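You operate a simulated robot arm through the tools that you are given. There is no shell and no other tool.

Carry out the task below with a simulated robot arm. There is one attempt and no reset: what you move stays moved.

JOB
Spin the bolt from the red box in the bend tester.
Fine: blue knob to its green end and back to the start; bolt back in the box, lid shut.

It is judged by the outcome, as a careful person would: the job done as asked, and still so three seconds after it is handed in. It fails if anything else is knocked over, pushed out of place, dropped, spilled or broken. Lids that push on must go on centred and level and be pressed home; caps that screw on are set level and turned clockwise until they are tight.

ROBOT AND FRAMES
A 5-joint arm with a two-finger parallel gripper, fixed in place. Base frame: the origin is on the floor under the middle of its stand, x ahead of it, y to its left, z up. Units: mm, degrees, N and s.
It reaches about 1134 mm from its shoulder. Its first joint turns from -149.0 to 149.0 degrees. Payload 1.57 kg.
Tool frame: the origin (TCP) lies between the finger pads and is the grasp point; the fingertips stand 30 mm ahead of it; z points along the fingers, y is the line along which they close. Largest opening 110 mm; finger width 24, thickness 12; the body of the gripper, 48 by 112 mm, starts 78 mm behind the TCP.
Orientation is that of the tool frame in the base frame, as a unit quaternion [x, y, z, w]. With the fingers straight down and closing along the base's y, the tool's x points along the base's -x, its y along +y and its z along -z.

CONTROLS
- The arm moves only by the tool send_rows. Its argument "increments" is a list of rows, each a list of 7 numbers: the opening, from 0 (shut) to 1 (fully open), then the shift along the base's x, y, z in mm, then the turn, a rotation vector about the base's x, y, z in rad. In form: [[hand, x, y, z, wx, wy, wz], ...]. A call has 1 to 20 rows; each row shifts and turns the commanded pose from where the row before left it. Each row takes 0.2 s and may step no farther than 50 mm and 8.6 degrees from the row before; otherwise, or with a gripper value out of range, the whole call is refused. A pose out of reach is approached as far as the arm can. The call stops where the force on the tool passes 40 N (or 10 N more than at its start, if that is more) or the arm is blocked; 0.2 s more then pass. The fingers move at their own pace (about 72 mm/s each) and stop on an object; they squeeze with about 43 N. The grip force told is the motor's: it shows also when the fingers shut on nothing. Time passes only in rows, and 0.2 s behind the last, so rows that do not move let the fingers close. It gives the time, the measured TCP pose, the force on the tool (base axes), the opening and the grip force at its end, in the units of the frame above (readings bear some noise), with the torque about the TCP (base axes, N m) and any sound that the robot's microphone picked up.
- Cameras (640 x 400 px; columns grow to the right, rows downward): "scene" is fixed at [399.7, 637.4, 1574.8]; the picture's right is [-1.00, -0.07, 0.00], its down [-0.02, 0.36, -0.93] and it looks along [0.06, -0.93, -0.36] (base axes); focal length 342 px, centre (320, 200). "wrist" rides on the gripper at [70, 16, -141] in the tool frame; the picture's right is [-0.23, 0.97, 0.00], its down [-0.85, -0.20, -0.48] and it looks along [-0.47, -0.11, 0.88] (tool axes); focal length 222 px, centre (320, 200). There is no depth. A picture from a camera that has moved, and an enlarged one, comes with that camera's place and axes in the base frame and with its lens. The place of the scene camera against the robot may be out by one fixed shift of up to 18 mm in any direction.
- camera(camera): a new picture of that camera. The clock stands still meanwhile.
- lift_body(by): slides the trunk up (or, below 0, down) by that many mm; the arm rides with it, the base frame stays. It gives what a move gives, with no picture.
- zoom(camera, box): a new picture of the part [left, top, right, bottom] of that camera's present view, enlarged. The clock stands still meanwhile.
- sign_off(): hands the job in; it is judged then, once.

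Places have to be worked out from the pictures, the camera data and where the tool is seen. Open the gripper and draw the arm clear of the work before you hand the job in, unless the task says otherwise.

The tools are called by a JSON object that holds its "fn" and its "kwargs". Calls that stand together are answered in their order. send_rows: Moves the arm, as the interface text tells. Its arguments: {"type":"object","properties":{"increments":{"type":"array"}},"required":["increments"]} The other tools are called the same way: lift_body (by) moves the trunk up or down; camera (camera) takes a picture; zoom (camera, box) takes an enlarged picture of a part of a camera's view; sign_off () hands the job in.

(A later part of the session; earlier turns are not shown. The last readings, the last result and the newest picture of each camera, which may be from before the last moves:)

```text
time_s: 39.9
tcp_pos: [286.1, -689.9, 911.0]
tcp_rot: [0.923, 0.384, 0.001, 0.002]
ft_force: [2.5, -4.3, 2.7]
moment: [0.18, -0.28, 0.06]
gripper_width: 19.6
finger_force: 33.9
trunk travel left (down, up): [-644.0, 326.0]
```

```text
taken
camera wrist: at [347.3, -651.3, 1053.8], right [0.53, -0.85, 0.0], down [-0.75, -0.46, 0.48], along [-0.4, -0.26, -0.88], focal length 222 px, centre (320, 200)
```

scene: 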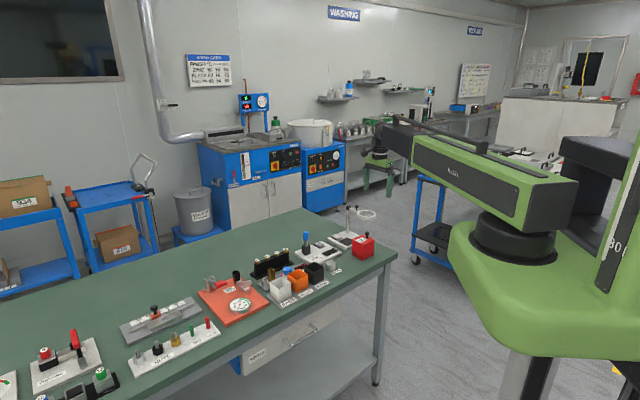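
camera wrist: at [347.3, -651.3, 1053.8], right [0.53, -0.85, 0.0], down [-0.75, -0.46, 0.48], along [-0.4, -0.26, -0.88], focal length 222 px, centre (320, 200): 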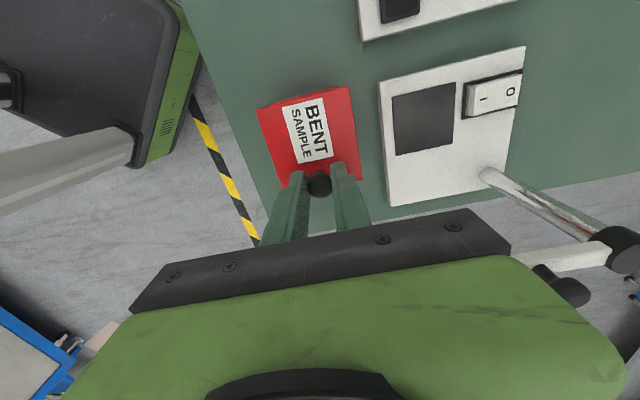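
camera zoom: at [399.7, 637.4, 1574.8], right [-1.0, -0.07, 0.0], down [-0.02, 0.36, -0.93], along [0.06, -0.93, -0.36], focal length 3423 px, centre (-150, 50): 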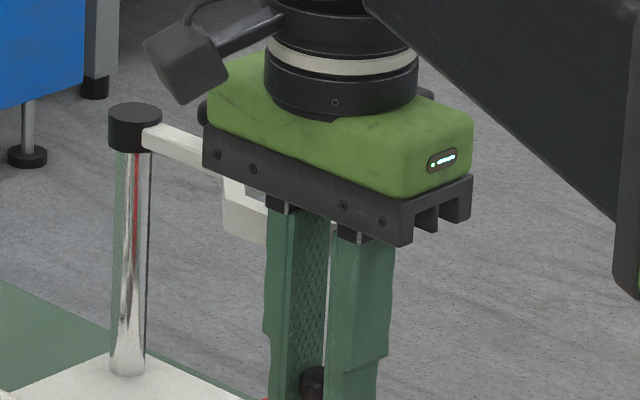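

Clearance to the magnifier is fine. Those readings mix slip and history, so I'll release, re-centre, re-grip and repeat the small tests separately, starting with -v.

{"fn": "send_rows", "kwargs": {"increments": [[0.3, 1.4, -1.4, 0, 0, 0, 0], [0.3, 0, 0, 0, 0, 0, 0], [0.3, 0, 0, 0, 0, 0, 0]]}}

{"fn": "send_rows", "kwargs": {"increments": [[0, 0, 0, 0, 0, 0, 0], [0, 0, 0, 0, 0, 0, 0], [0, 0, 0, 0, 0, 0, 0]]}}

{"fn": "send_rows", "kwargs": {"increments": [[0, -1.4, -1.4, 0, 0, 0, 0], [0, 0, 0, 0, 0, 0, 0]]}}

{"fn": "send_rows", "kwargs": {"increments": [[0, -1.4, -1.4, 0, 0, 0, 0], [0, 0, 0, 0, 0, 0, 0]]}}

{"fn": "zoom", "kwargs": {"camera": "scene", "box": [345, 226, 385, 251]}}

```text
time_s: 40.7
tcp_pos: [286.9, -688.6, 910.5]
tcp_rot: [0.924, 0.382, 0.0, 0.0]
ft_force: [-0.3, 0.9, -0.5]
moment: [-0.03, 0.03, -0.01]
gripper_width: 32.8
finger_force: 0.1
trunk travel left (down, up): [-644.0, 326.0]
```

```text
time_s: 41.5
tcp_pos: [286.9, -688.8, 910.9]
tcp_rot: [0.923, 0.384, 0.0, 0.0]
ft_force: [-1.8, 0.9, -0.4]
moment: [0.02, 0.0, 0.01]
gripper_width: 19.5
finger_force: 33.8
trunk travel left (down, up): [-644.0, 326.0]
```

```text
time_s: 42.1
tcp_pos: [285.5, -690.1, 910.7]
tcp_rot: [0.924, 0.383, 0.0, 0.0]
ft_force: [1.7, -0.8, 1.5]
moment: [-0.01, -0.04, 0.01]
gripper_width: 19.7
finger_force: 33.2
trunk travel left (down, up): [-644.0, 326.0]
```

```text
time_s: 42.7
tcp_pos: [283.4, -691.7, 910.7]
tcp_rot: [0.924, 0.382, 0.0, 0.0]
ft_force: [0.0, -1.8, -0.4]
moment: [0.03, -0.06, 0.02]
gripper_width: 19.6
finger_force: 33.6
trunk travel left (down, up): [-644.0, 326.0]
```

```text
16.00 times, centred on (365, 238) of scene
camera zoom: at [399.7, 637.4, 1574.8], right [-1.0, -0.07, 0.0], down [-0.02, 0.36, -0.93], along [0.06, -0.93, -0.36], focal length 5476 px, centre (-400, -416)
```

zoom: 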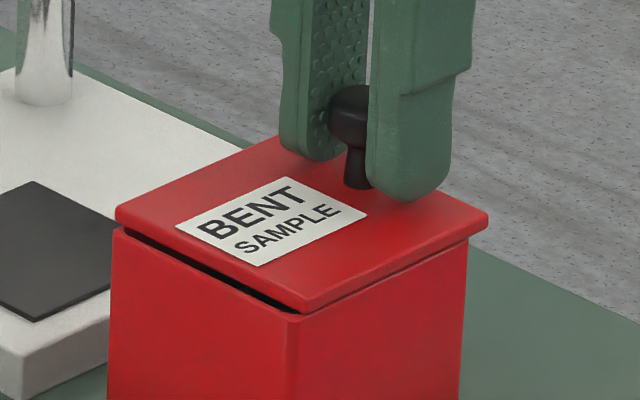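

The lid is a sliding one: it moved about 4 mm toward -v (the knob side) with almost no force, opening a gap on the far edge. For a longer slide the +u finger would come near the magnifier ring, so I'll release, raise, and turn the wrist +90° so the fingers close along the slide direction.

{"fn": "send_rows", "kwargs": {"increments": [[0.45, 0, 0, 0, 0, 0, 0], [0.45, 0, 0, 0, 0, 0, 0], [0.45, 0, 0, 0, 0, 0, 0]]}}

{"fn": "lift_body", "kwargs": {"by": 60}}

{"fn": "send_rows", "kwargs": {"increments": [[0.45, 0, 0, 0, 0, 0, 0.1428], [0.45, 0, 0, 0, 0, 0, 0.1428], [0.45, 0, 0, 0, 0, 0, 0.1428], [0.45, 0, 0, 0, 0, 0, 0.1428], [0.45, 0, 0, 0, 0, 0, 0.1428], [0.45, 0, 0, 0, 0, 0, 0.1428], [0.45, 0, 0, 0, 0, 0, 0.1428], [0.45, 0, 0, 0, 0, 0, 0.1428], [0.45, 0, 0, 0, 0, 0, 0.1428], [0.45, 0, 0, 0, 0, 0, 0.1428], [0.45, 0, 0, 0, 0, 0, 0.1428]]}}

{"fn": "camera", "kwargs": {"camera": "wrist"}}

```text
time_s: 43.5
tcp_pos: [283.6, -692.0, 910.1]
tcp_rot: [0.924, 0.383, 0.0, 0.0]
ft_force: [0.8, -0.1, -0.3]
moment: [-0.01, -0.01, 0.0]
gripper_width: 49.6
finger_force: 0.0
trunk travel left (down, up): [-644.0, 326.0]
```

```text
time_s: 44.5
tcp_pos: [284.1, -692.2, 969.0]
tcp_rot: [0.924, 0.383, 0.0, 0.0]
ft_force: [0.1, 0.2, -0.4]
moment: [0.03, -0.01, -0.01]
gripper_width: 49.5
finger_force: 0.2
trunk travel left (down, up): [-704.0, 266.0]
```

```text
time_s: 46.9
tcp_pos: [283.3, -692.6, 970.6]
tcp_rot: [0.382, 0.924, -0.001, 0.0]
ft_force: [0.4, -0.5, 0.3]
moment: [0.0, 0.0, -0.01]
gripper_width: 49.7
finger_force: 0.0
trunk travel left (down, up): [-704.0, 266.0]
```

```text
taken
camera wrist: at [245.8, -632.3, 1113.6], right [0.85, 0.53, 0.0], down [0.47, -0.74, 0.48], along [0.25, -0.41, -0.88], focal length 222 px, centre (320, 200)
```

wrist: 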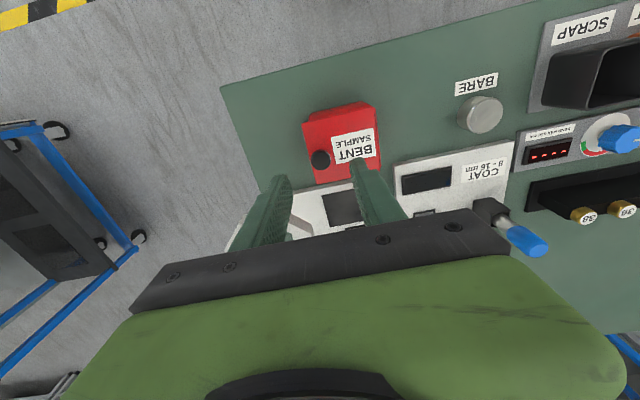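

Knob is right under the TCP in this orientation too. Lowering and gripping again, then sliding the lid slowly toward -v.

{"fn": "lift_body", "kwargs": {"by": -60}}

{"fn": "send_rows", "kwargs": {"increments": [[0, 0, 0, 0, 0, 0, 0], [0, 0, 0, 0, 0, 0, 0], [0, 0, 0, 0, 0, 0, 0]]}}

{"fn": "send_rows", "kwargs": {"increments": [[0, -3, -3, 0, 0, 0, 0], [0, -3, -3, 0, 0, 0, 0], [0, -3, -3, 0, 0, 0, 0], [0, -3, -3, 0, 0, 0, 0], [0, 0, 0, 0, 0, 0, 0]]}}

{"fn": "zoom", "kwargs": {"camera": "scene", "box": [319, 200, 415, 260]}}

{"fn": "camera", "kwargs": {"camera": "wrist"}}

```text
time_s: 47.9
tcp_pos: [283.2, -691.4, 909.7]
tcp_rot: [0.383, 0.924, 0.0, 0.0]
ft_force: [0.1, -0.3, -0.8]
moment: [0.0, 0.0, 0.03]
gripper_width: 49.4
finger_force: 0.0
trunk travel left (down, up): [-644.0, 326.0]
```

```text
time_s: 48.7
tcp_pos: [283.3, -692.7, 911.1]
tcp_rot: [0.382, 0.924, 0.0, 0.001]
ft_force: [0.7, -0.4, 0.8]
moment: [0.09, 0.08, 0.03]
gripper_width: 20.0
finger_force: 33.7
trunk travel left (down, up): [-644.0, 326.0]
```

```text
time_s: 49.9
tcp_pos: [270.8, -704.4, 911.0]
tcp_rot: [0.383, 0.924, -0.001, 0.0]
ft_force: [5.0, -4.3, 6.2]
moment: [0.41, 0.38, 0.01]
gripper_width: 19.6
finger_force: 33.1
trunk travel left (down, up): [-644.0, 326.0]
```

```text
6.67 times, centred on (367, 230) of scene
camera zoom: at [399.7, 637.4, 1574.8], right [-1.0, -0.07, 0.0], down [-0.02, 0.36, -0.93], along [0.06, -0.93, -0.36], focal length 2282 px, centre (7, 0)
```

zoom: 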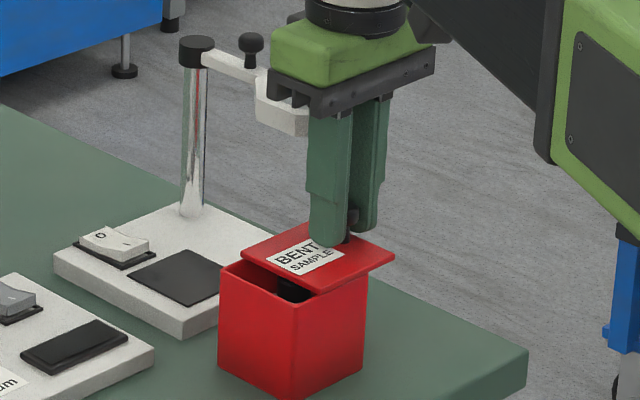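

```text
taken
camera wrist: at [233.8, -644.3, 1053.6], right [0.85, 0.53, 0.0], down [0.46, -0.75, 0.48], along [0.25, -0.41, -0.88], focal length 222 px, centre (320, 200)
```

wrist: 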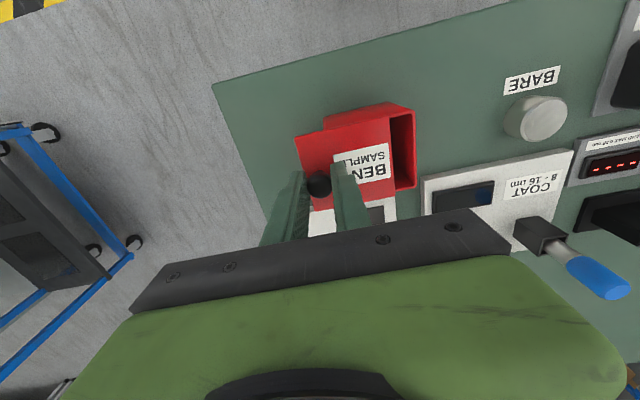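

The lid slides well, about 21 mm open, with a small side-load (about 6 N toward +u). I'll continue, biasing the direction slightly to relieve that.

{"fn": "send_rows", "kwargs": {"increments": [[0, -2.7, -3.3, 0, 0, 0, 0], [0, -2.9, -3.1, 0, 0, 0, 0], [0, -2.9, -3.1, 0, 0, 0, 0], [0, -2.9, -3.1, 0, 0, 0, 0], [0, 0, 0, 0, 0, 0, 0]]}}

{"fn": "zoom", "kwargs": {"camera": "scene", "box": [319, 200, 415, 260]}}

```text
time_s: 51.1
tcp_pos: [258.3, -717.3, 909.9]
tcp_rot: [0.383, 0.924, 0.001, -0.001]
ft_force: [-4.7, 4.7, -4.1]
moment: [-0.32, -0.3, -0.07]
gripper_width: 19.7
finger_force: 33.3
trunk travel left (down, up): [-644.0, 326.0]
```

```text
6.67 times, centred on (367, 230) of scene
camera zoom: at [399.7, 637.4, 1574.8], right [-1.0, -0.07, 0.0], down [-0.02, 0.36, -0.93], along [0.06, -0.93, -0.36], focal length 2282 px, centre (7, 0)
```

zoom: 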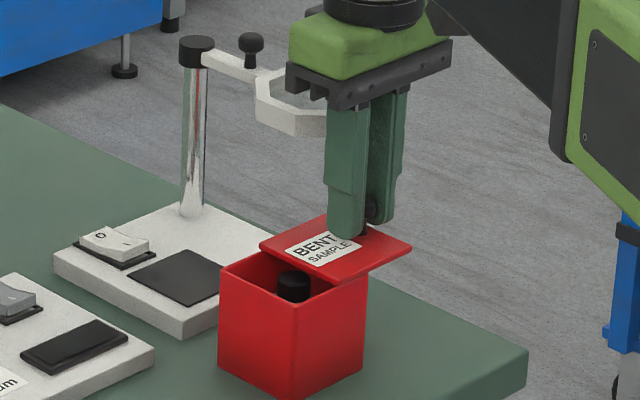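

{"fn": "camera", "kwargs": {"camera": "wrist"}}

```text
taken
camera wrist: at [221.8, -656.7, 1053.7], right [0.85, 0.53, 0.0], down [0.46, -0.75, 0.48], along [0.25, -0.41, -0.88], focal length 222 px, centre (320, 200)
```

wrist: 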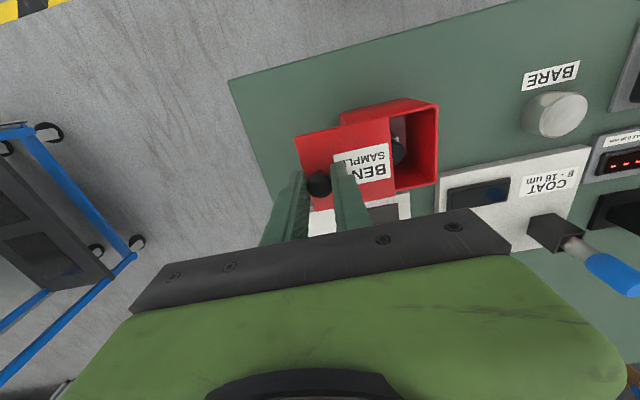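

The ring stays hidden behind the gripper body, so I'll advance in short steps and watch for side force.

{"fn": "send_rows", "kwargs": {"increments": [[0, -3.2, -2.8, 0, 0, 0, 0], [0, -3, -3, 0, 0, 0, 0], [0, -3, -3, 0, 0, 0, 0], [0, 0, 0, 0, 0, 0, 0]]}}

{"fn": "zoom", "kwargs": {"camera": "scene", "box": [319, 200, 415, 260]}}

```text
time_s: 52.1
tcp_pos: [249.9, -725.0, 911.7]
tcp_rot: [0.383, 0.924, 0.0, 0.0]
ft_force: [-1.3, 1.6, -1.0]
moment: [0.48, 0.46, 0.04]
gripper_width: 19.5
finger_force: 33.4
trunk travel left (down, up): [-644.0, 326.0]
```

```text
6.67 times, centred on (367, 230) of scene
camera zoom: at [399.7, 637.4, 1574.8], right [-1.0, -0.07, 0.0], down [-0.02, 0.36, -0.93], along [0.06, -0.93, -0.36], focal length 2282 px, centre (7, 0)
```

zoom: 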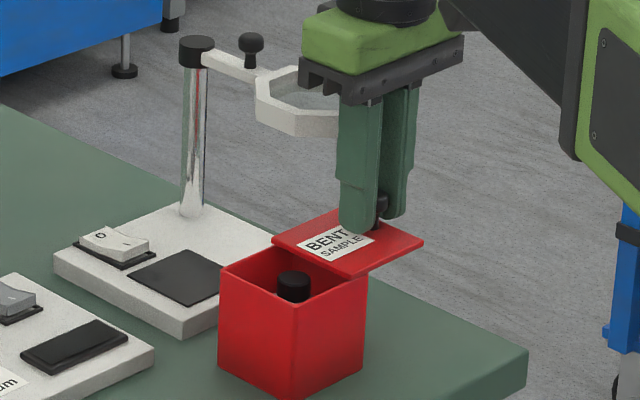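

{"fn": "send_rows", "kwargs": {"increments": [[0, -3, -3, 0, 0, 0, 0], [0, -3, -3, 0, 0, 0, 0], [0, 0, 0, 0, 0, 0, 0]]}}

{"fn": "zoom", "kwargs": {"camera": "scene", "box": [319, 200, 415, 260]}}

```text
time_s: 52.9
tcp_pos: [244.8, -732.5, 909.9]
tcp_rot: [0.383, 0.924, 0.0, -0.001]
ft_force: [-9.8, 10.0, -10.1]
moment: [-0.15, -0.17, -0.08]
gripper_width: 19.7
finger_force: 33.5
trunk travel left (down, up): [-644.0, 326.0]
```

```text
6.67 times, centred on (367, 230) of scene
camera zoom: at [399.7, 637.4, 1574.8], right [-1.0, -0.07, 0.0], down [-0.02, 0.36, -0.93], along [0.06, -0.93, -0.36], focal length 2282 px, centre (7, 0)
```

zoom: 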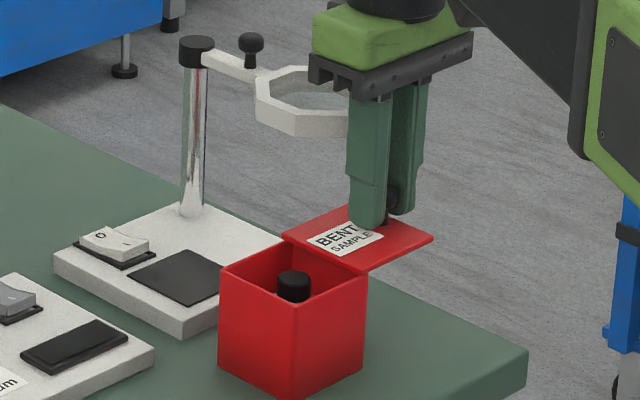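

The lid is about 61 mm open, leaving the box uncovered, and I can see a black cylinder standing inside. I'll release the knob and go up to look into the box.

{"fn": "send_rows", "kwargs": {"increments": [[0, -0.5, 0.5, 0, 0, 0, 0], [0.35, 0, 0, 0, 0, 0, 0], [0.35, 0, 0, 0, 0, 0, 0]]}}

{"fn": "lift_body", "kwargs": {"by": 100}}

{"fn": "send_rows", "kwargs": {"increments": [[0.35, 10, 10, 0, 0, 0, 0], [0.35, 10, 10, 0, 0, 0, 0], [0.35, 10, 10, 0, 0, 0, 0], [0.35, 10, 10, 0, 0, 0, 0], [0.35, 10, 10, 0, 0, 0, 0], [0.35, 10, 10, 0, 0, 0, 0], [0.35, 0, 0, 0, 0, 0, 0]]}}

{"fn": "zoom", "kwargs": {"camera": "wrist", "box": [200, 60, 440, 210]}}

{"fn": "zoom", "kwargs": {"camera": "scene", "box": [335, 220, 399, 260]}}

```text
time_s: 53.7
tcp_pos: [245.1, -733.3, 910.1]
tcp_rot: [0.382, 0.924, 0.001, 0.001]
ft_force: [-0.4, -0.6, 0.4]
moment: [0.02, 0.01, 0.01]
gripper_width: 38.3
finger_force: 0.0
trunk travel left (down, up): [-644.0, 326.0]
```

```text
time_s: 55.0
tcp_pos: [245.4, -731.2, 1010.0]
tcp_rot: [0.382, 0.924, 0.0, 0.0]
ft_force: [0.9, 0.8, 0.2]
moment: [-0.01, -0.01, 0.02]
gripper_width: 38.6
finger_force: 0.2
trunk travel left (down, up): [-744.0, 226.0]
```

```text
time_s: 56.6
tcp_pos: [304.7, -672.1, 1010.6]
tcp_rot: [0.383, 0.924, 0.001, -0.001]
ft_force: [0.3, -0.8, -0.3]
moment: [-0.07, -0.02, 0.0]
gripper_width: 38.6
finger_force: 0.1
trunk travel left (down, up): [-744.0, 226.0]
```

```text
2.67 times, centred on (320, 135) of wrist
camera zoom: at [265.9, -612.3, 1153.6], right [0.85, 0.53, 0.0], down [0.46, -0.75, 0.48], along [0.25, -0.41, -0.88], focal length 592 px, centre (320, 373)
```

zoom: 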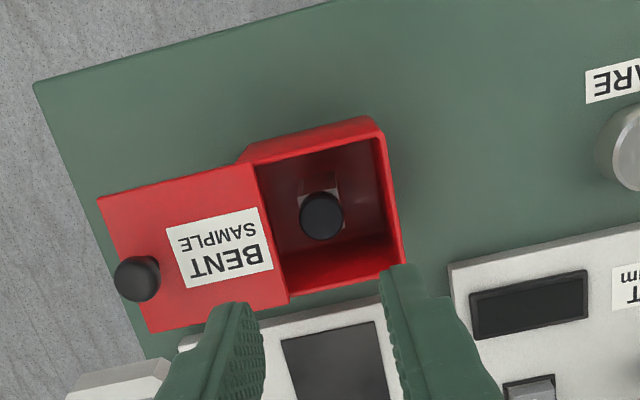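

```text
10.00 times, centred on (367, 240) of scene
camera zoom: at [399.7, 637.4, 1574.8], right [-1.0, -0.07, 0.0], down [-0.02, 0.36, -0.93], along [0.06, -0.93, -0.36], focal length 3423 px, centre (-150, -200)
```

zoom: 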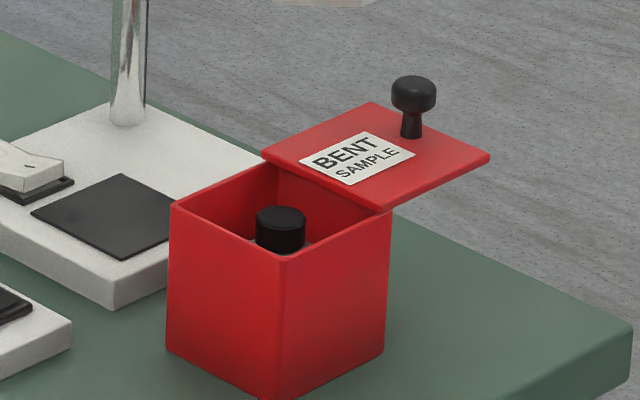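

Inside, a bolt stands upright in a square sleeve with a black round head (≈21 mm) near the rim at z ≈ 860-867, about at the box centre. The lid edge limits space along v, so I'll turn back -90° to close along u for reaching into the box.

{"fn": "send_rows", "kwargs": {"increments": [[0.35, 0, 0, 0, 0, 0, -0.1428], [0.35, 0, 0, 0, 0, 0, -0.1428], [0.35, 0, 0, 0, 0, 0, -0.1428], [0.35, 0, 0, 0, 0, 0, -0.1428], [0.35, 0, 0, 0, 0, 0, -0.1428], [0.35, 0, 0, 0, 0, 0, -0.1428], [0.35, 0, 0, 0, 0, 0, -0.1428], [0.35, 0, 0, 0, 0, 0, -0.1428], [0.35, 0, 0, 0, 0, 0, -0.1428], [0.35, 0, 0, 0, 0, 0, -0.1428], [0.35, 0, 0, 0, 0, 0, -0.1428], [0.35, 0, 0, 0, 0, 0, 0]]}}

{"fn": "zoom", "kwargs": {"camera": "wrist", "box": [200, 60, 440, 210]}}

```text
time_s: 59.2
tcp_pos: [304.4, -671.7, 1010.8]
tcp_rot: [0.924, 0.382, 0.0, -0.001]
ft_force: [-0.3, -0.3, -0.6]
moment: [-0.02, 0.02, -0.01]
gripper_width: 38.4
finger_force: 0.1
trunk travel left (down, up): [-744.0, 226.0]
```

```text
2.67 times, centred on (320, 135) of wrist
camera zoom: at [365.8, -635.2, 1153.6], right [0.53, -0.85, 0.0], down [-0.75, -0.46, 0.48], along [-0.41, -0.25, -0.88], focal length 592 px, centre (320, 373)
```

zoom: 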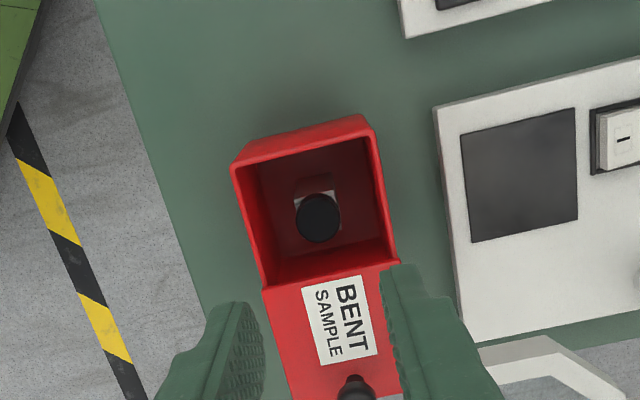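

Two views put the bolt head's top at (304.0, -672.1, 865.6). I'll shift about 1.7 mm, set the opening to 32 mm (box inner width ≈ 64), and lower until the tips are just above the head.

{"fn": "send_rows", "kwargs": {"increments": [[0.29, -1.0, 1.3, 0, 0, 0, 0], [0.29, 0, 0, 0, 0, 0, 0]]}}

{"fn": "lift_body", "kwargs": {"by": -95}}

{"fn": "zoom", "kwargs": {"camera": "wrist", "box": [240, 100, 400, 200]}}

{"fn": "zoom", "kwargs": {"camera": "scene", "box": [335, 220, 399, 260]}}

```text
time_s: 59.8
tcp_pos: [303.5, -671.0, 1009.3]
tcp_rot: [0.924, 0.383, 0.0, 0.0]
ft_force: [0.5, 0.4, -0.9]
moment: [0.02, -0.03, 0.0]
gripper_width: 31.9
finger_force: 0.1
trunk travel left (down, up): [-744.0, 226.0]
```

```text
time_s: 61.1
tcp_pos: [304.4, -671.6, 916.0]
tcp_rot: [0.924, 0.383, 0.0, 0.0]
ft_force: [0.1, -0.2, -0.4]
moment: [0.02, 0.03, -0.02]
gripper_width: 32.0
finger_force: 0.0
trunk travel left (down, up): [-649.0, 321.0]
```

```text
4.00 times, centred on (320, 150) of wrist
camera zoom: at [364.8, -633.7, 1058.7], right [0.53, -0.85, 0.0], down [-0.75, -0.46, 0.48], along [-0.41, -0.25, -0.88], focal length 888 px, centre (320, 400)
```

zoom: 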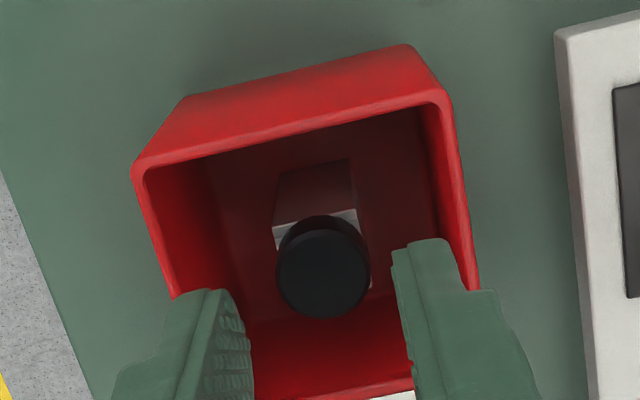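

```text
10.00 times, centred on (367, 240) of scene
camera zoom: at [399.7, 637.4, 1574.8], right [-1.0, -0.07, 0.0], down [-0.02, 0.36, -0.93], along [0.06, -0.93, -0.36], focal length 3423 px, centre (-150, -200)
```

zoom: 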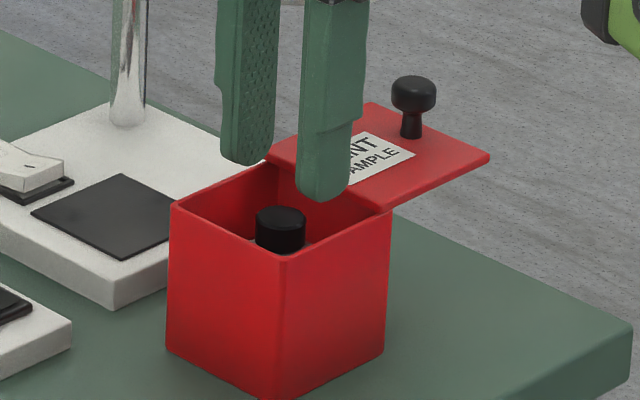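

The head is centred between the fingers. Lowering 31 mm so the tips overlap the head by about 10 mm.

{"fn": "lift_body", "kwargs": {"by": -31}}

{"fn": "zoom", "kwargs": {"camera": "wrist", "box": [240, 100, 400, 200]}}

{"fn": "zoom", "kwargs": {"camera": "scene", "box": [335, 220, 399, 260]}}

```text
time_s: 61.9
tcp_pos: [304.8, -671.0, 884.8]
tcp_rot: [0.924, 0.382, -0.001, 0.0]
ft_force: [-0.5, -0.7, -0.1]
moment: [-0.02, 0.01, 0.01]
gripper_width: 31.5
finger_force: 0.1
trunk travel left (down, up): [-618.0, 352.0]
```

```text
4.00 times, centred on (320, 150) of wrist
camera zoom: at [364.8, -633.7, 1027.6], right [0.53, -0.85, 0.0], down [-0.75, -0.46, 0.48], along [-0.41, -0.25, -0.88], focal length 888 px, centre (320, 400)
```

zoom: 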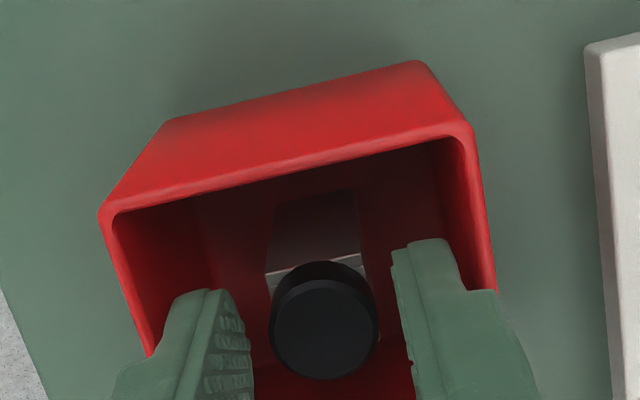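

```text
10.00 times, centred on (367, 240) of scene
camera zoom: at [399.7, 637.4, 1574.8], right [-1.0, -0.07, 0.0], down [-0.02, 0.36, -0.93], along [0.06, -0.93, -0.36], focal length 3423 px, centre (-150, -200)
```

zoom: 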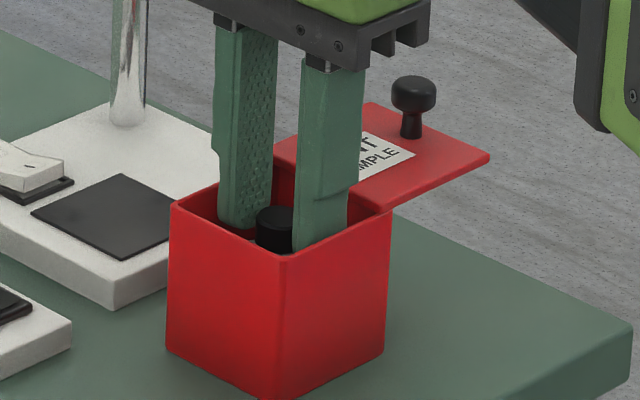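

The head is well placed between the fingers; closing now.

{"fn": "send_rows", "kwargs": {"increments": [[0, 0, 0, 0, 0, 0, 0], [0, 0, 0, 0, 0, 0, 0], [0, 0, 0, 0, 0, 0, 0]]}}

{"fn": "lift_body", "kwargs": {"by": 4}}

{"fn": "zoom", "kwargs": {"camera": "scene", "box": [335, 220, 399, 260]}}

```text
time_s: 62.7
tcp_pos: [305.3, -671.7, 884.6]
tcp_rot: [0.924, 0.383, 0.0, 0.0]
ft_force: [-1.4, 0.0, 1.1]
moment: [0.02, 0.03, -0.01]
gripper_width: 20.5
finger_force: 33.9
trunk travel left (down, up): [-618.0, 352.0]
```

```text
time_s: 63.2
tcp_pos: [304.1, -670.5, 888.9]
tcp_rot: [0.924, 0.383, 0.0, 0.001]
ft_force: [-0.3, 0.5, -0.7]
moment: [-0.02, 0.0, 0.01]
gripper_width: 20.3
finger_force: 33.5
trunk travel left (down, up): [-622.0, 348.0]
```

```text
10.00 times, centred on (367, 240) of scene
camera zoom: at [399.7, 637.4, 1574.8], right [-1.0, -0.07, 0.0], down [-0.02, 0.36, -0.93], along [0.06, -0.93, -0.36], focal length 3423 px, centre (-150, -200)
```

zoom: 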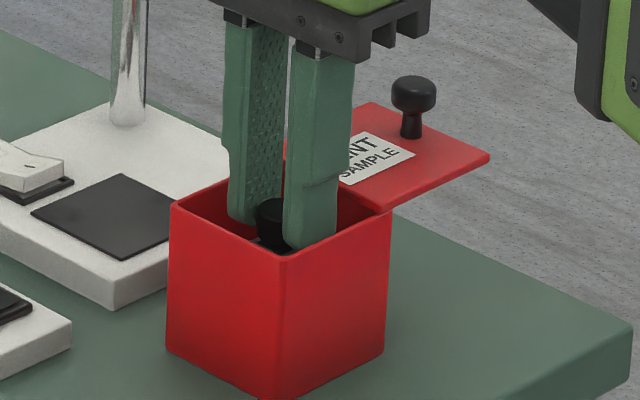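

Head gripped at 20.4 mm and rising freely with hardly any weight. Seated reference: TCP ≈ (304.5, -671.3, 884.7). Lifting the bolt clear of the box.

{"fn": "lift_body", "kwargs": {"by": 60}}

{"fn": "zoom", "kwargs": {"camera": "scene", "box": [335, 205, 399, 245]}}

```text
time_s: 64.2
tcp_pos: [304.6, -671.9, 949.4]
tcp_rot: [0.924, 0.382, 0.0, 0.0]
ft_force: [-0.1, 0.1, -0.6]
moment: [0.01, -0.01, 0.01]
gripper_width: 20.6
finger_force: 33.5
trunk travel left (down, up): [-682.0, 288.0]
```

```text
10.00 times, centred on (367, 225) of scene
camera zoom: at [399.7, 637.4, 1574.8], right [-1.0, -0.07, 0.0], down [-0.02, 0.36, -0.93], along [0.06, -0.93, -0.36], focal length 3423 px, centre (-150, -50)
```

zoom: 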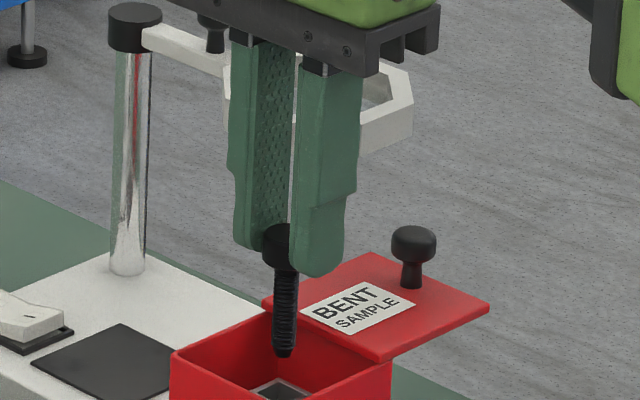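

The bolt hangs straight: black head, threaded shank about 38 mm long below it. Raising further before travelling to the tester.

{"fn": "lift_body", "kwargs": {"by": 90}}

{"fn": "send_rows", "kwargs": {"increments": [[0, 25, 17, 0, 0, 0, 0], [0, 25, 17, 0, 0, 0, 0], [0, 25, 17, 0, 0, 0, 0], [0, 25, 17, 0, 0, 0, 0], [0, 25, 17, 0, 0, 0, 0], [0, 25, 17, 0, 0, 0, 0], [0, 25, 17, 0, 0, 0, 0], [0, 25, 17, 0, 0, 0, 0], [0, 25, 17, 0, 0, 0, 0], [0, 25, 17, 0, 0, 0, 0], [0, 25, 17, 0, 0, 0, 0], [0, 25, 17, 0, 0, 0, 0], [0, 0, 0, 0, 0, 0, 0]]}}

{"fn": "camera", "kwargs": {"camera": "wrist"}}

{"fn": "camera", "kwargs": {"camera": "scene"}}

```text
time_s: 65.4
tcp_pos: [304.8, -670.1, 1037.3]
tcp_rot: [0.924, 0.383, 0.0, 0.0]
ft_force: [0.7, -0.2, -1.3]
moment: [0.03, 0.02, -0.03]
gripper_width: 20.8
finger_force: 34.1
trunk travel left (down, up): [-772.0, 198.0]
```

```text
time_s: 68.2
tcp_pos: [605.1, -466.5, 1038.5]
tcp_rot: [0.924, 0.382, -0.001, 0.001]
ft_force: [-0.7, 0.0, -0.3]
moment: [-0.01, -0.01, 0.02]
gripper_width: 20.7
finger_force: 34.2
trunk travel left (down, up): [-772.0, 198.0]
```

```text
taken
camera wrist: at [665.6, -429.5, 1181.6], right [0.53, -0.85, 0.0], down [-0.75, -0.46, 0.48], along [-0.41, -0.25, -0.88], focal length 222 px, centre (320, 200)
```

wrist: 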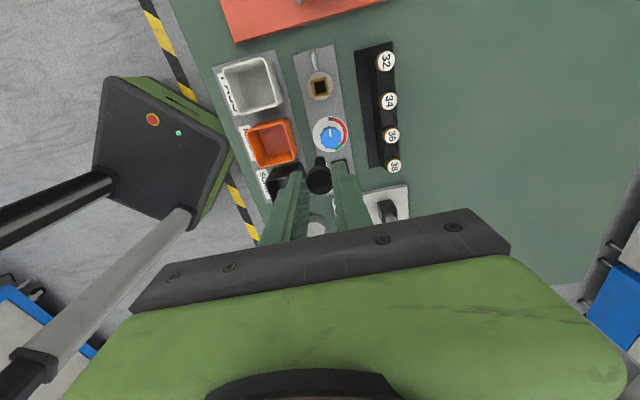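

```text
taken
```

scene: 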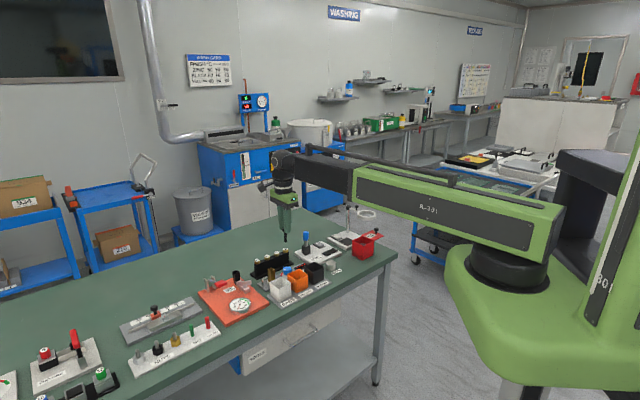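

{"fn": "zoom", "kwargs": {"camera": "wrist", "box": [256, 40, 416, 140]}}

{"fn": "zoom", "kwargs": {"camera": "scene", "box": [245, 250, 325, 300]}}

```text
4.00 times, centred on (336, 90) of wrist
camera zoom: at [665.6, -429.5, 1181.6], right [0.53, -0.85, 0.0], down [-0.75, -0.46, 0.48], along [-0.41, -0.25, -0.88], focal length 888 px, centre (256, 640)
```

zoom: 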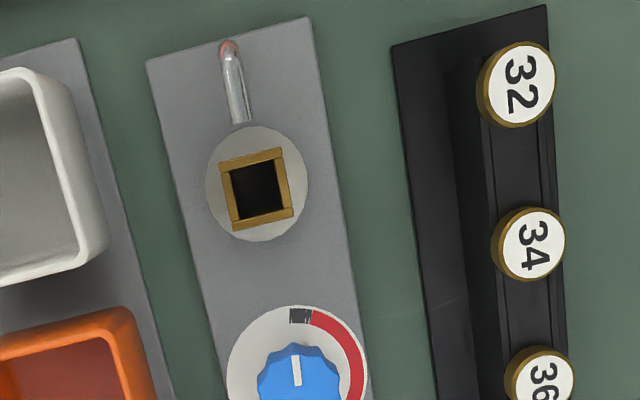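

```text
8.00 times, centred on (285, 275) of scene
camera zoom: at [399.7, 637.4, 1574.8], right [-1.0, -0.07, 0.0], down [-0.02, 0.36, -0.93], along [0.06, -0.93, -0.36], focal length 2738 px, centre (600, -400)
```

zoom: 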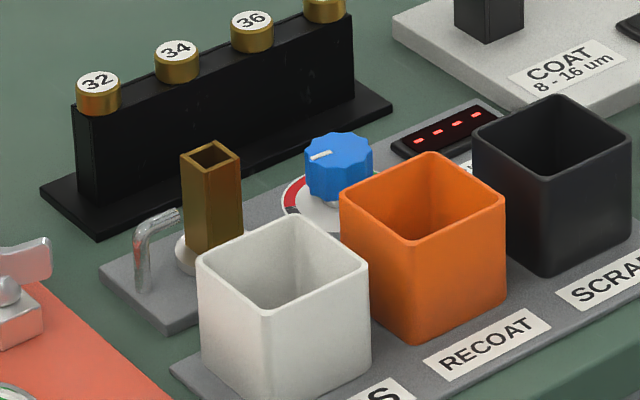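

The gold square tube's top is at about (657.7, -434.4), z ≈ 865-875, bore roughly 14 mm against a ~10 mm shank. Let me check how the bolt hangs relative to the TCP.

{"fn": "zoom", "kwargs": {"camera": "wrist", "box": [272, 130, 368, 190]}}

{"fn": "zoom", "kwargs": {"camera": "scene", "box": [261, 210, 309, 240]}}

```text
6.67 times, centred on (320, 160) of wrist
camera zoom: at [665.6, -429.5, 1181.6], right [0.53, -0.85, 0.0], down [-0.75, -0.46, 0.48], along [-0.41, -0.25, -0.88], focal length 1481 px, centre (320, 467)
```

zoom: 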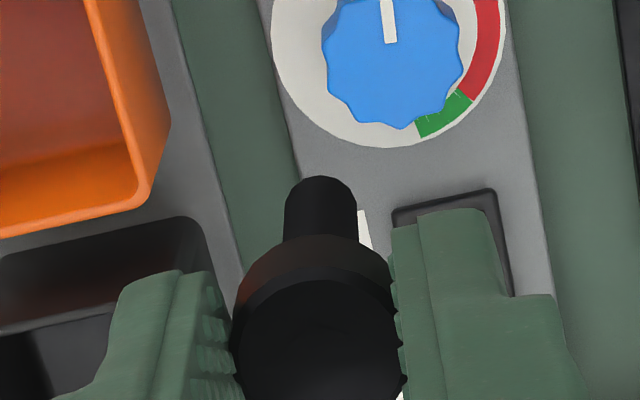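

```text
13.33 times, centred on (285, 225) of scene
camera zoom: at [399.7, 637.4, 1574.8], right [-1.0, -0.07, 0.0], down [-0.02, 0.36, -0.93], along [0.06, -0.93, -0.36], focal length 4564 px, centre (787, -133)
```

zoom: 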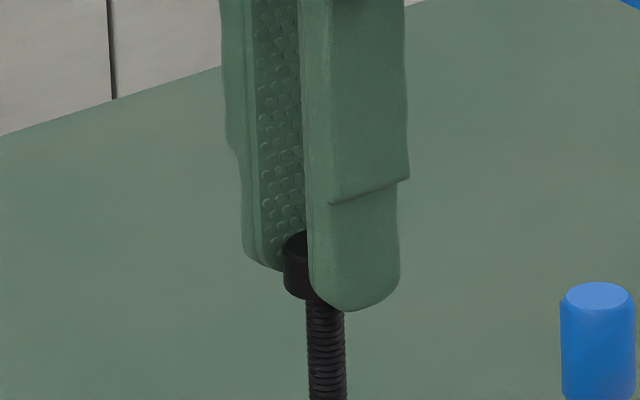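

The bolt hangs vertically on the TCP axis (tip about 72 mm below TCP). The dial shows start at the top and green reached by about 115-160° clockwise. Moving above the gold tube now, still high.

{"fn": "send_rows", "kwargs": {"increments": [[0, 17.6, 11.1, 0, 0, 0, 0], [0, 17.6, 11.1, 0, 0, 0, 0], [0, 17.7, 11.1, 0, 0, 0, 0], [0, 0, 0, 0, 0, 0, 0], [0, 0, 0, 0, 0, 0, 0]]}}

{"fn": "zoom", "kwargs": {"camera": "wrist", "box": [272, 110, 368, 170]}}

{"fn": "zoom", "kwargs": {"camera": "scene", "box": [232, 220, 312, 270]}}

```text
time_s: 69.4
tcp_pos: [658.7, -431.5, 1039.0]
tcp_rot: [0.924, 0.382, 0.001, 0.0]
ft_force: [-1.2, -0.2, 0.2]
moment: [0.01, -0.04, -0.01]
gripper_width: 20.4
finger_force: 34.5
trunk travel left (down, up): [-772.0, 198.0]
```

```text
6.67 times, centred on (320, 140) of wrist
camera zoom: at [719.3, -395.6, 1181.6], right [0.53, -0.85, 0.0], down [-0.75, -0.46, 0.48], along [-0.41, -0.25, -0.88], focal length 1481 px, centre (320, 600)
```

zoom: 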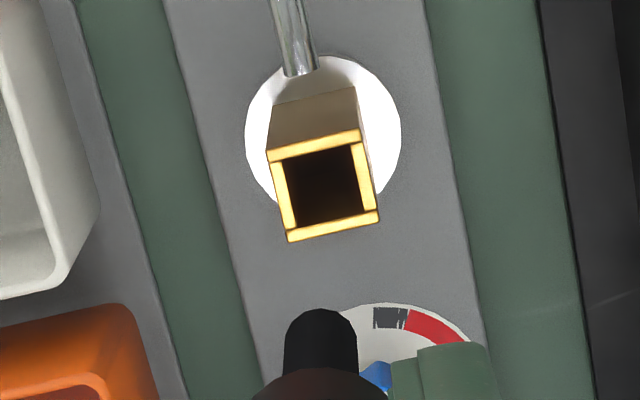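

```text
8.00 times, centred on (272, 245) of scene
camera zoom: at [399.7, 637.4, 1574.8], right [-1.0, -0.07, 0.0], down [-0.02, 0.36, -0.93], along [0.06, -0.93, -0.36], focal length 2738 px, centre (704, -160)
```

zoom: 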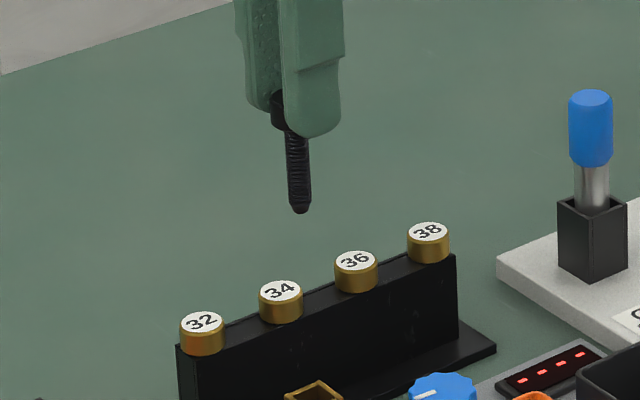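

Triangulated tube top: (657.5, -434.5, 865.5). I'll correct by about 1 mm and descend to just above the tube mouth for a check.

{"fn": "send_rows", "kwargs": {"increments": [[0, -0.8, -0.9, 0, 0, 0, 0], [0, 0, 0, 0, 0, 0, 0]]}}

{"fn": "lift_body", "kwargs": {"by": -95}}

{"fn": "zoom", "kwargs": {"camera": "wrist", "box": [272, 120, 368, 180]}}

{"fn": "zoom", "kwargs": {"camera": "scene", "box": [248, 245, 296, 275]}}

```text
time_s: 70.0
tcp_pos: [655.8, -434.4, 1038.7]
tcp_rot: [0.924, 0.383, 0.001, -0.001]
ft_force: [0.1, -0.9, 0.3]
moment: [0.01, -0.01, 0.0]
gripper_width: 20.3
finger_force: 34.5
trunk travel left (down, up): [-772.0, 198.0]
```

```text
time_s: 71.3
tcp_pos: [657.0, -433.3, 943.6]
tcp_rot: [0.924, 0.383, 0.0, 0.0]
ft_force: [-0.6, -0.7, -0.5]
moment: [0.0, -0.01, 0.01]
gripper_width: 20.7
finger_force: 33.9
trunk travel left (down, up): [-677.0, 293.0]
```

```text
6.67 times, centred on (320, 150) of wrist
camera zoom: at [717.8, -397.1, 1086.6], right [0.53, -0.85, 0.0], down [-0.75, -0.46, 0.48], along [-0.41, -0.25, -0.88], focal length 1481 px, centre (320, 533)
```

zoom: 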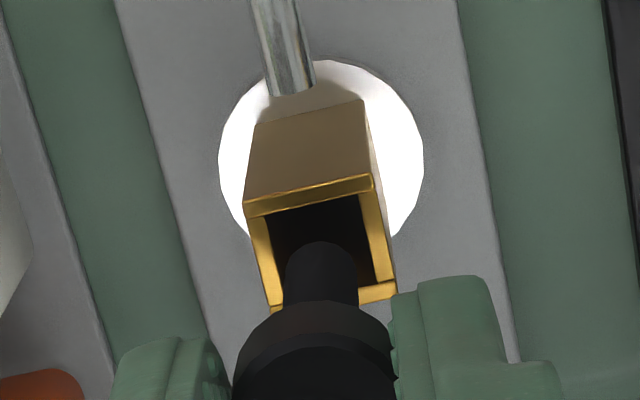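

```text
13.33 times, centred on (272, 260) of scene
camera zoom: at [399.7, 637.4, 1574.8], right [-1.0, -0.07, 0.0], down [-0.02, 0.36, -0.93], along [0.06, -0.93, -0.36], focal length 4564 px, centre (960, -600)
```

zoom: 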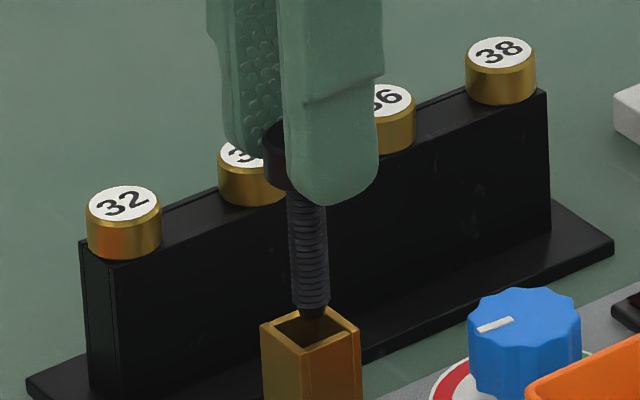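

The tip is just over the tube mouth, about 1 mm short toward +v. Small correction, then descend 22 mm and check force.

{"fn": "send_rows", "kwargs": {"increments": [[0, 0.7, 0.7, 0, 0, 0, 0], [0, 0, 0, 0, 0, 0, 0]]}}

{"fn": "lift_body", "kwargs": {"by": -12}}

{"fn": "lift_body", "kwargs": {"by": -10}}

{"fn": "zoom", "kwargs": {"camera": "wrist", "box": [272, 120, 368, 180]}}

{"fn": "zoom", "kwargs": {"camera": "scene", "box": [248, 245, 296, 275]}}

```text
time_s: 71.9
tcp_pos: [657.3, -433.8, 944.6]
tcp_rot: [0.923, 0.384, -0.001, -0.001]
ft_force: [-0.6, 0.3, -0.9]
moment: [0.0, 0.02, 0.0]
gripper_width: 20.3
finger_force: 33.7
trunk travel left (down, up): [-677.0, 293.0]
```

```text
time_s: 72.5
tcp_pos: [658.0, -434.3, 932.7]
tcp_rot: [0.924, 0.383, 0.0, -0.001]
ft_force: [0.0, -0.3, -0.6]
moment: [-0.01, -0.02, 0.0]
gripper_width: 20.8
finger_force: 33.6
trunk travel left (down, up): [-665.0, 305.0]
```

```text
time_s: 73.1
tcp_pos: [656.8, -434.0, 920.9]
tcp_rot: [0.924, 0.383, 0.0, 0.0]
ft_force: [-0.4, 0.4, -0.7]
moment: [0.03, 0.01, 0.02]
gripper_width: 20.6
finger_force: 33.8
trunk travel left (down, up): [-655.0, 315.0]
```

```text
6.67 times, centred on (320, 150) of wrist
camera zoom: at [718.4, -396.2, 1064.6], right [0.53, -0.85, 0.0], down [-0.75, -0.46, 0.48], along [-0.41, -0.25, -0.88], focal length 1481 px, centre (320, 533)
```

zoom: 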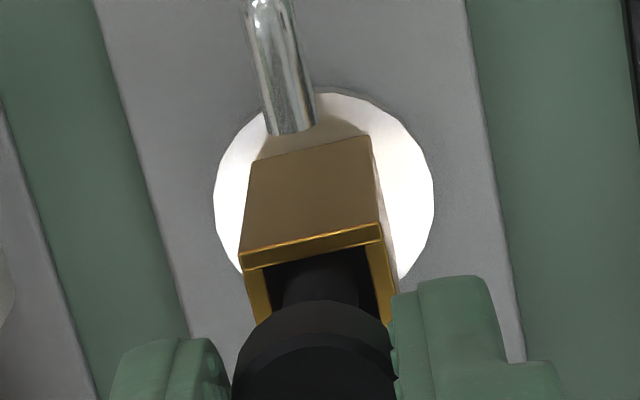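

```text
13.33 times, centred on (272, 260) of scene
camera zoom: at [399.7, 637.4, 1574.8], right [-1.0, -0.07, 0.0], down [-0.02, 0.36, -0.93], along [0.06, -0.93, -0.36], focal length 4564 px, centre (960, -600)
```

zoom: 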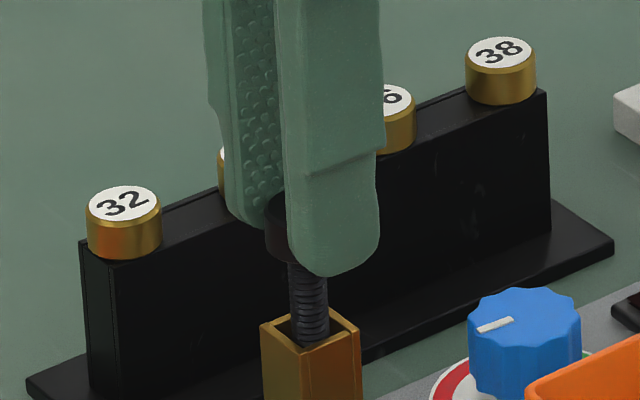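

The shank is inside the tube with no contact force. Continuing down in smaller steps.

{"fn": "lift_body", "kwargs": {"by": -14}}

{"fn": "lift_body", "kwargs": {"by": -4}}

{"fn": "zoom", "kwargs": {"camera": "scene", "box": [248, 250, 296, 280]}}

{"fn": "zoom", "kwargs": {"camera": "wrist", "box": [272, 120, 368, 180]}}

```text
time_s: 73.7
tcp_pos: [657.7, -434.1, 906.3]
tcp_rot: [0.924, 0.383, 0.0, 0.0]
ft_force: [-0.2, -0.8, -0.4]
moment: [-0.03, 0.01, -0.01]
gripper_width: 20.4
finger_force: 34.3
trunk travel left (down, up): [-641.0, 329.0]
```

```text
time_s: 74.3
tcp_pos: [657.7, -433.4, 903.1]
tcp_rot: [0.924, 0.383, -0.001, 0.0]
ft_force: [0.2, -1.1, -0.8]
moment: [0.01, -0.02, 0.0]
gripper_width: 20.5
finger_force: 33.8
trunk travel left (down, up): [-637.0, 333.0]
```

```text
13.33 times, centred on (272, 265) of scene
camera zoom: at [399.7, 637.4, 1574.8], right [-1.0, -0.07, 0.0], down [-0.02, 0.36, -0.93], along [0.06, -0.93, -0.36], focal length 4564 px, centre (960, -667)
```

zoom: 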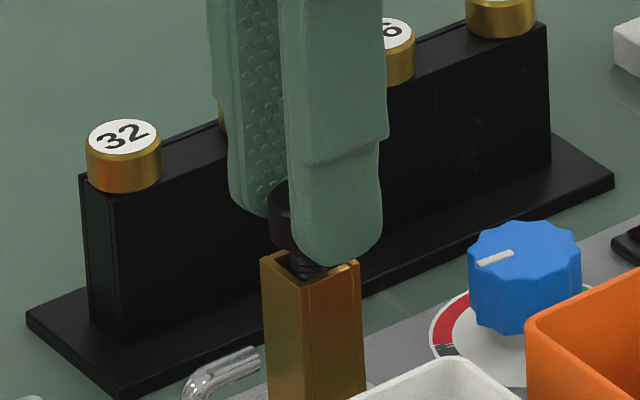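

```text
6.67 times, centred on (320, 150) of wrist
camera zoom: at [718.4, -396.2, 1046.6], right [0.53, -0.85, 0.0], down [-0.75, -0.46, 0.48], along [-0.41, -0.25, -0.88], focal length 1481 px, centre (320, 533)
```

zoom: 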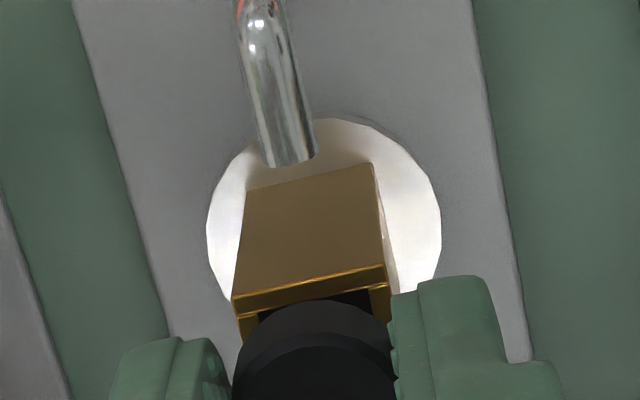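

About 5 mm of gap remains under the head. Small steps now.

{"fn": "lift_body", "kwargs": {"by": -3}}

{"fn": "lift_body", "kwargs": {"by": -1.5}}

{"fn": "zoom", "kwargs": {"camera": "scene", "box": [248, 250, 296, 280]}}

```text
time_s: 74.8
tcp_pos: [657.5, -433.6, 900.4]
tcp_rot: [0.924, 0.383, -0.001, 0.0]
ft_force: [0.1, -0.3, 0.0]
moment: [0.02, 0.02, 0.0]
gripper_width: 20.4
finger_force: 34.2
trunk travel left (down, up): [-634.0, 336.0]
```

```text
time_s: 75.3
tcp_pos: [658.1, -434.1, 897.8]
tcp_rot: [0.924, 0.383, 0.0, 0.0]
ft_force: [0.3, -1.0, -0.2]
moment: [-0.01, -0.02, -0.01]
gripper_width: 20.5
finger_force: 33.8
trunk travel left (down, up): [-632.0, 338.0]
```

```text
13.33 times, centred on (272, 265) of scene
camera zoom: at [399.7, 637.4, 1574.8], right [-1.0, -0.07, 0.0], down [-0.02, 0.36, -0.93], along [0.06, -0.93, -0.36], focal length 4564 px, centre (960, -667)
```

zoom: 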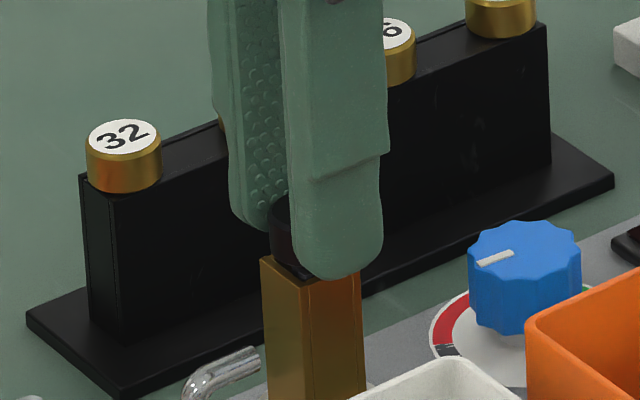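

{"fn": "lift_body", "kwargs": {"by": -1}}

{"fn": "lift_body", "kwargs": {"by": -1}}

{"fn": "zoom", "kwargs": {"camera": "wrist", "box": [272, 120, 368, 180]}}

{"fn": "zoom", "kwargs": {"camera": "scene", "box": [256, 255, 288, 275]}}

```text
time_s: 75.8
tcp_pos: [657.2, -432.3, 898.7]
tcp_rot: [0.924, 0.383, 0.001, 0.0]
ft_force: [-0.6, -0.6, -0.8]
moment: [0.05, -0.01, 0.01]
gripper_width: 20.6
finger_force: 34.3
trunk travel left (down, up): [-631.0, 339.0]
```

```text
time_s: 76.3
tcp_pos: [658.5, -434.4, 898.0]
tcp_rot: [0.924, 0.382, 0.0, 0.0]
ft_force: [0.2, 0.4, -0.5]
moment: [0.0, 0.02, -0.01]
gripper_width: 20.6
finger_force: 33.8
trunk travel left (down, up): [-630.0, 340.0]
```

```text
6.67 times, centred on (320, 150) of wrist
camera zoom: at [718.4, -396.2, 1040.1], right [0.53, -0.85, 0.0], down [-0.75, -0.46, 0.48], along [-0.41, -0.25, -0.88], focal length 1481 px, centre (320, 533)
```

zoom: 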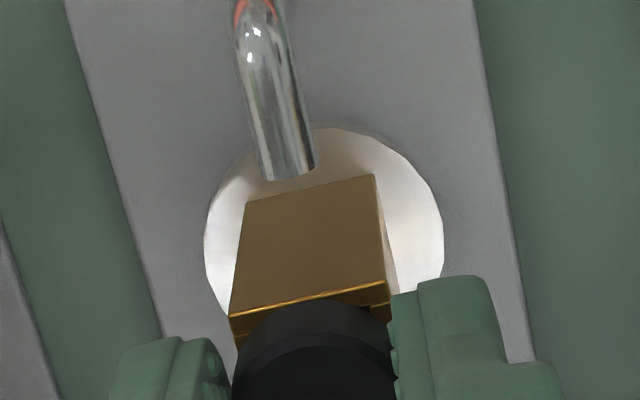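

```text
16.00 times, centred on (272, 265) of scene
camera zoom: at [399.7, 637.4, 1574.8], right [-1.0, -0.07, 0.0], down [-0.02, 0.36, -0.93], along [0.06, -0.93, -0.36], focal length 5476 px, centre (1088, -840)
```

zoom: 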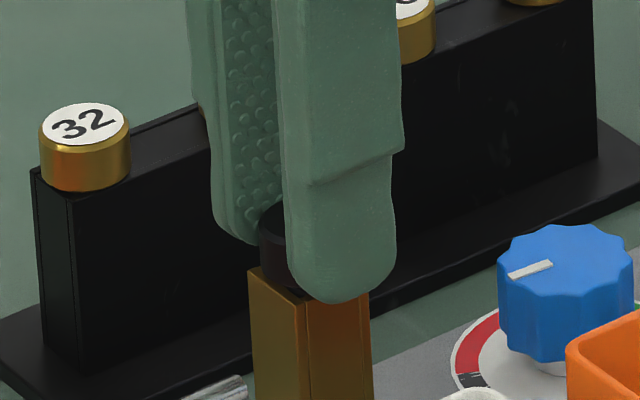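

{"fn": "lift_body", "kwargs": {"by": -1}}

{"fn": "lift_body", "kwargs": {"by": -1}}

{"fn": "zoom", "kwargs": {"camera": "wrist", "box": [272, 120, 368, 180]}}

```text
time_s: 76.8
tcp_pos: [658.1, -432.6, 895.8]
tcp_rot: [0.924, 0.382, 0.0, 0.001]
ft_force: [0.1, 0.2, -0.1]
moment: [-0.02, -0.04, -0.01]
gripper_width: 20.3
finger_force: 34.0
trunk travel left (down, up): [-629.0, 341.0]
```

```text
time_s: 77.3
tcp_pos: [657.7, -433.1, 895.1]
tcp_rot: [0.924, 0.383, 0.0, 0.0]
ft_force: [0.5, -1.0, -0.9]
moment: [0.0, 0.0, 0.02]
gripper_width: 20.2
finger_force: 33.4
trunk travel left (down, up): [-628.0, 342.0]
```

```text
6.67 times, centred on (320, 150) of wrist
camera zoom: at [718.4, -396.3, 1038.1], right [0.53, -0.85, 0.0], down [-0.75, -0.46, 0.48], along [-0.41, -0.25, -0.88], focal length 1481 px, centre (320, 533)
```

zoom: 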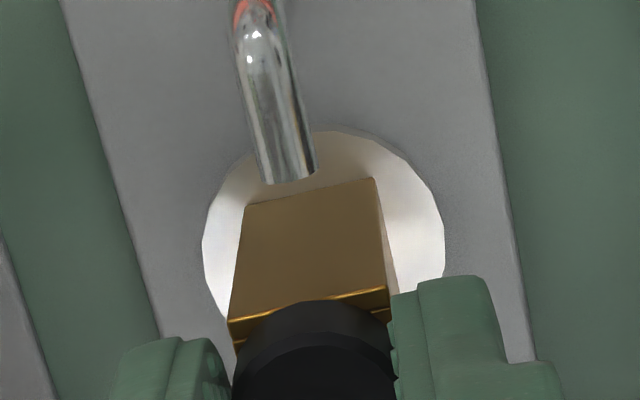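

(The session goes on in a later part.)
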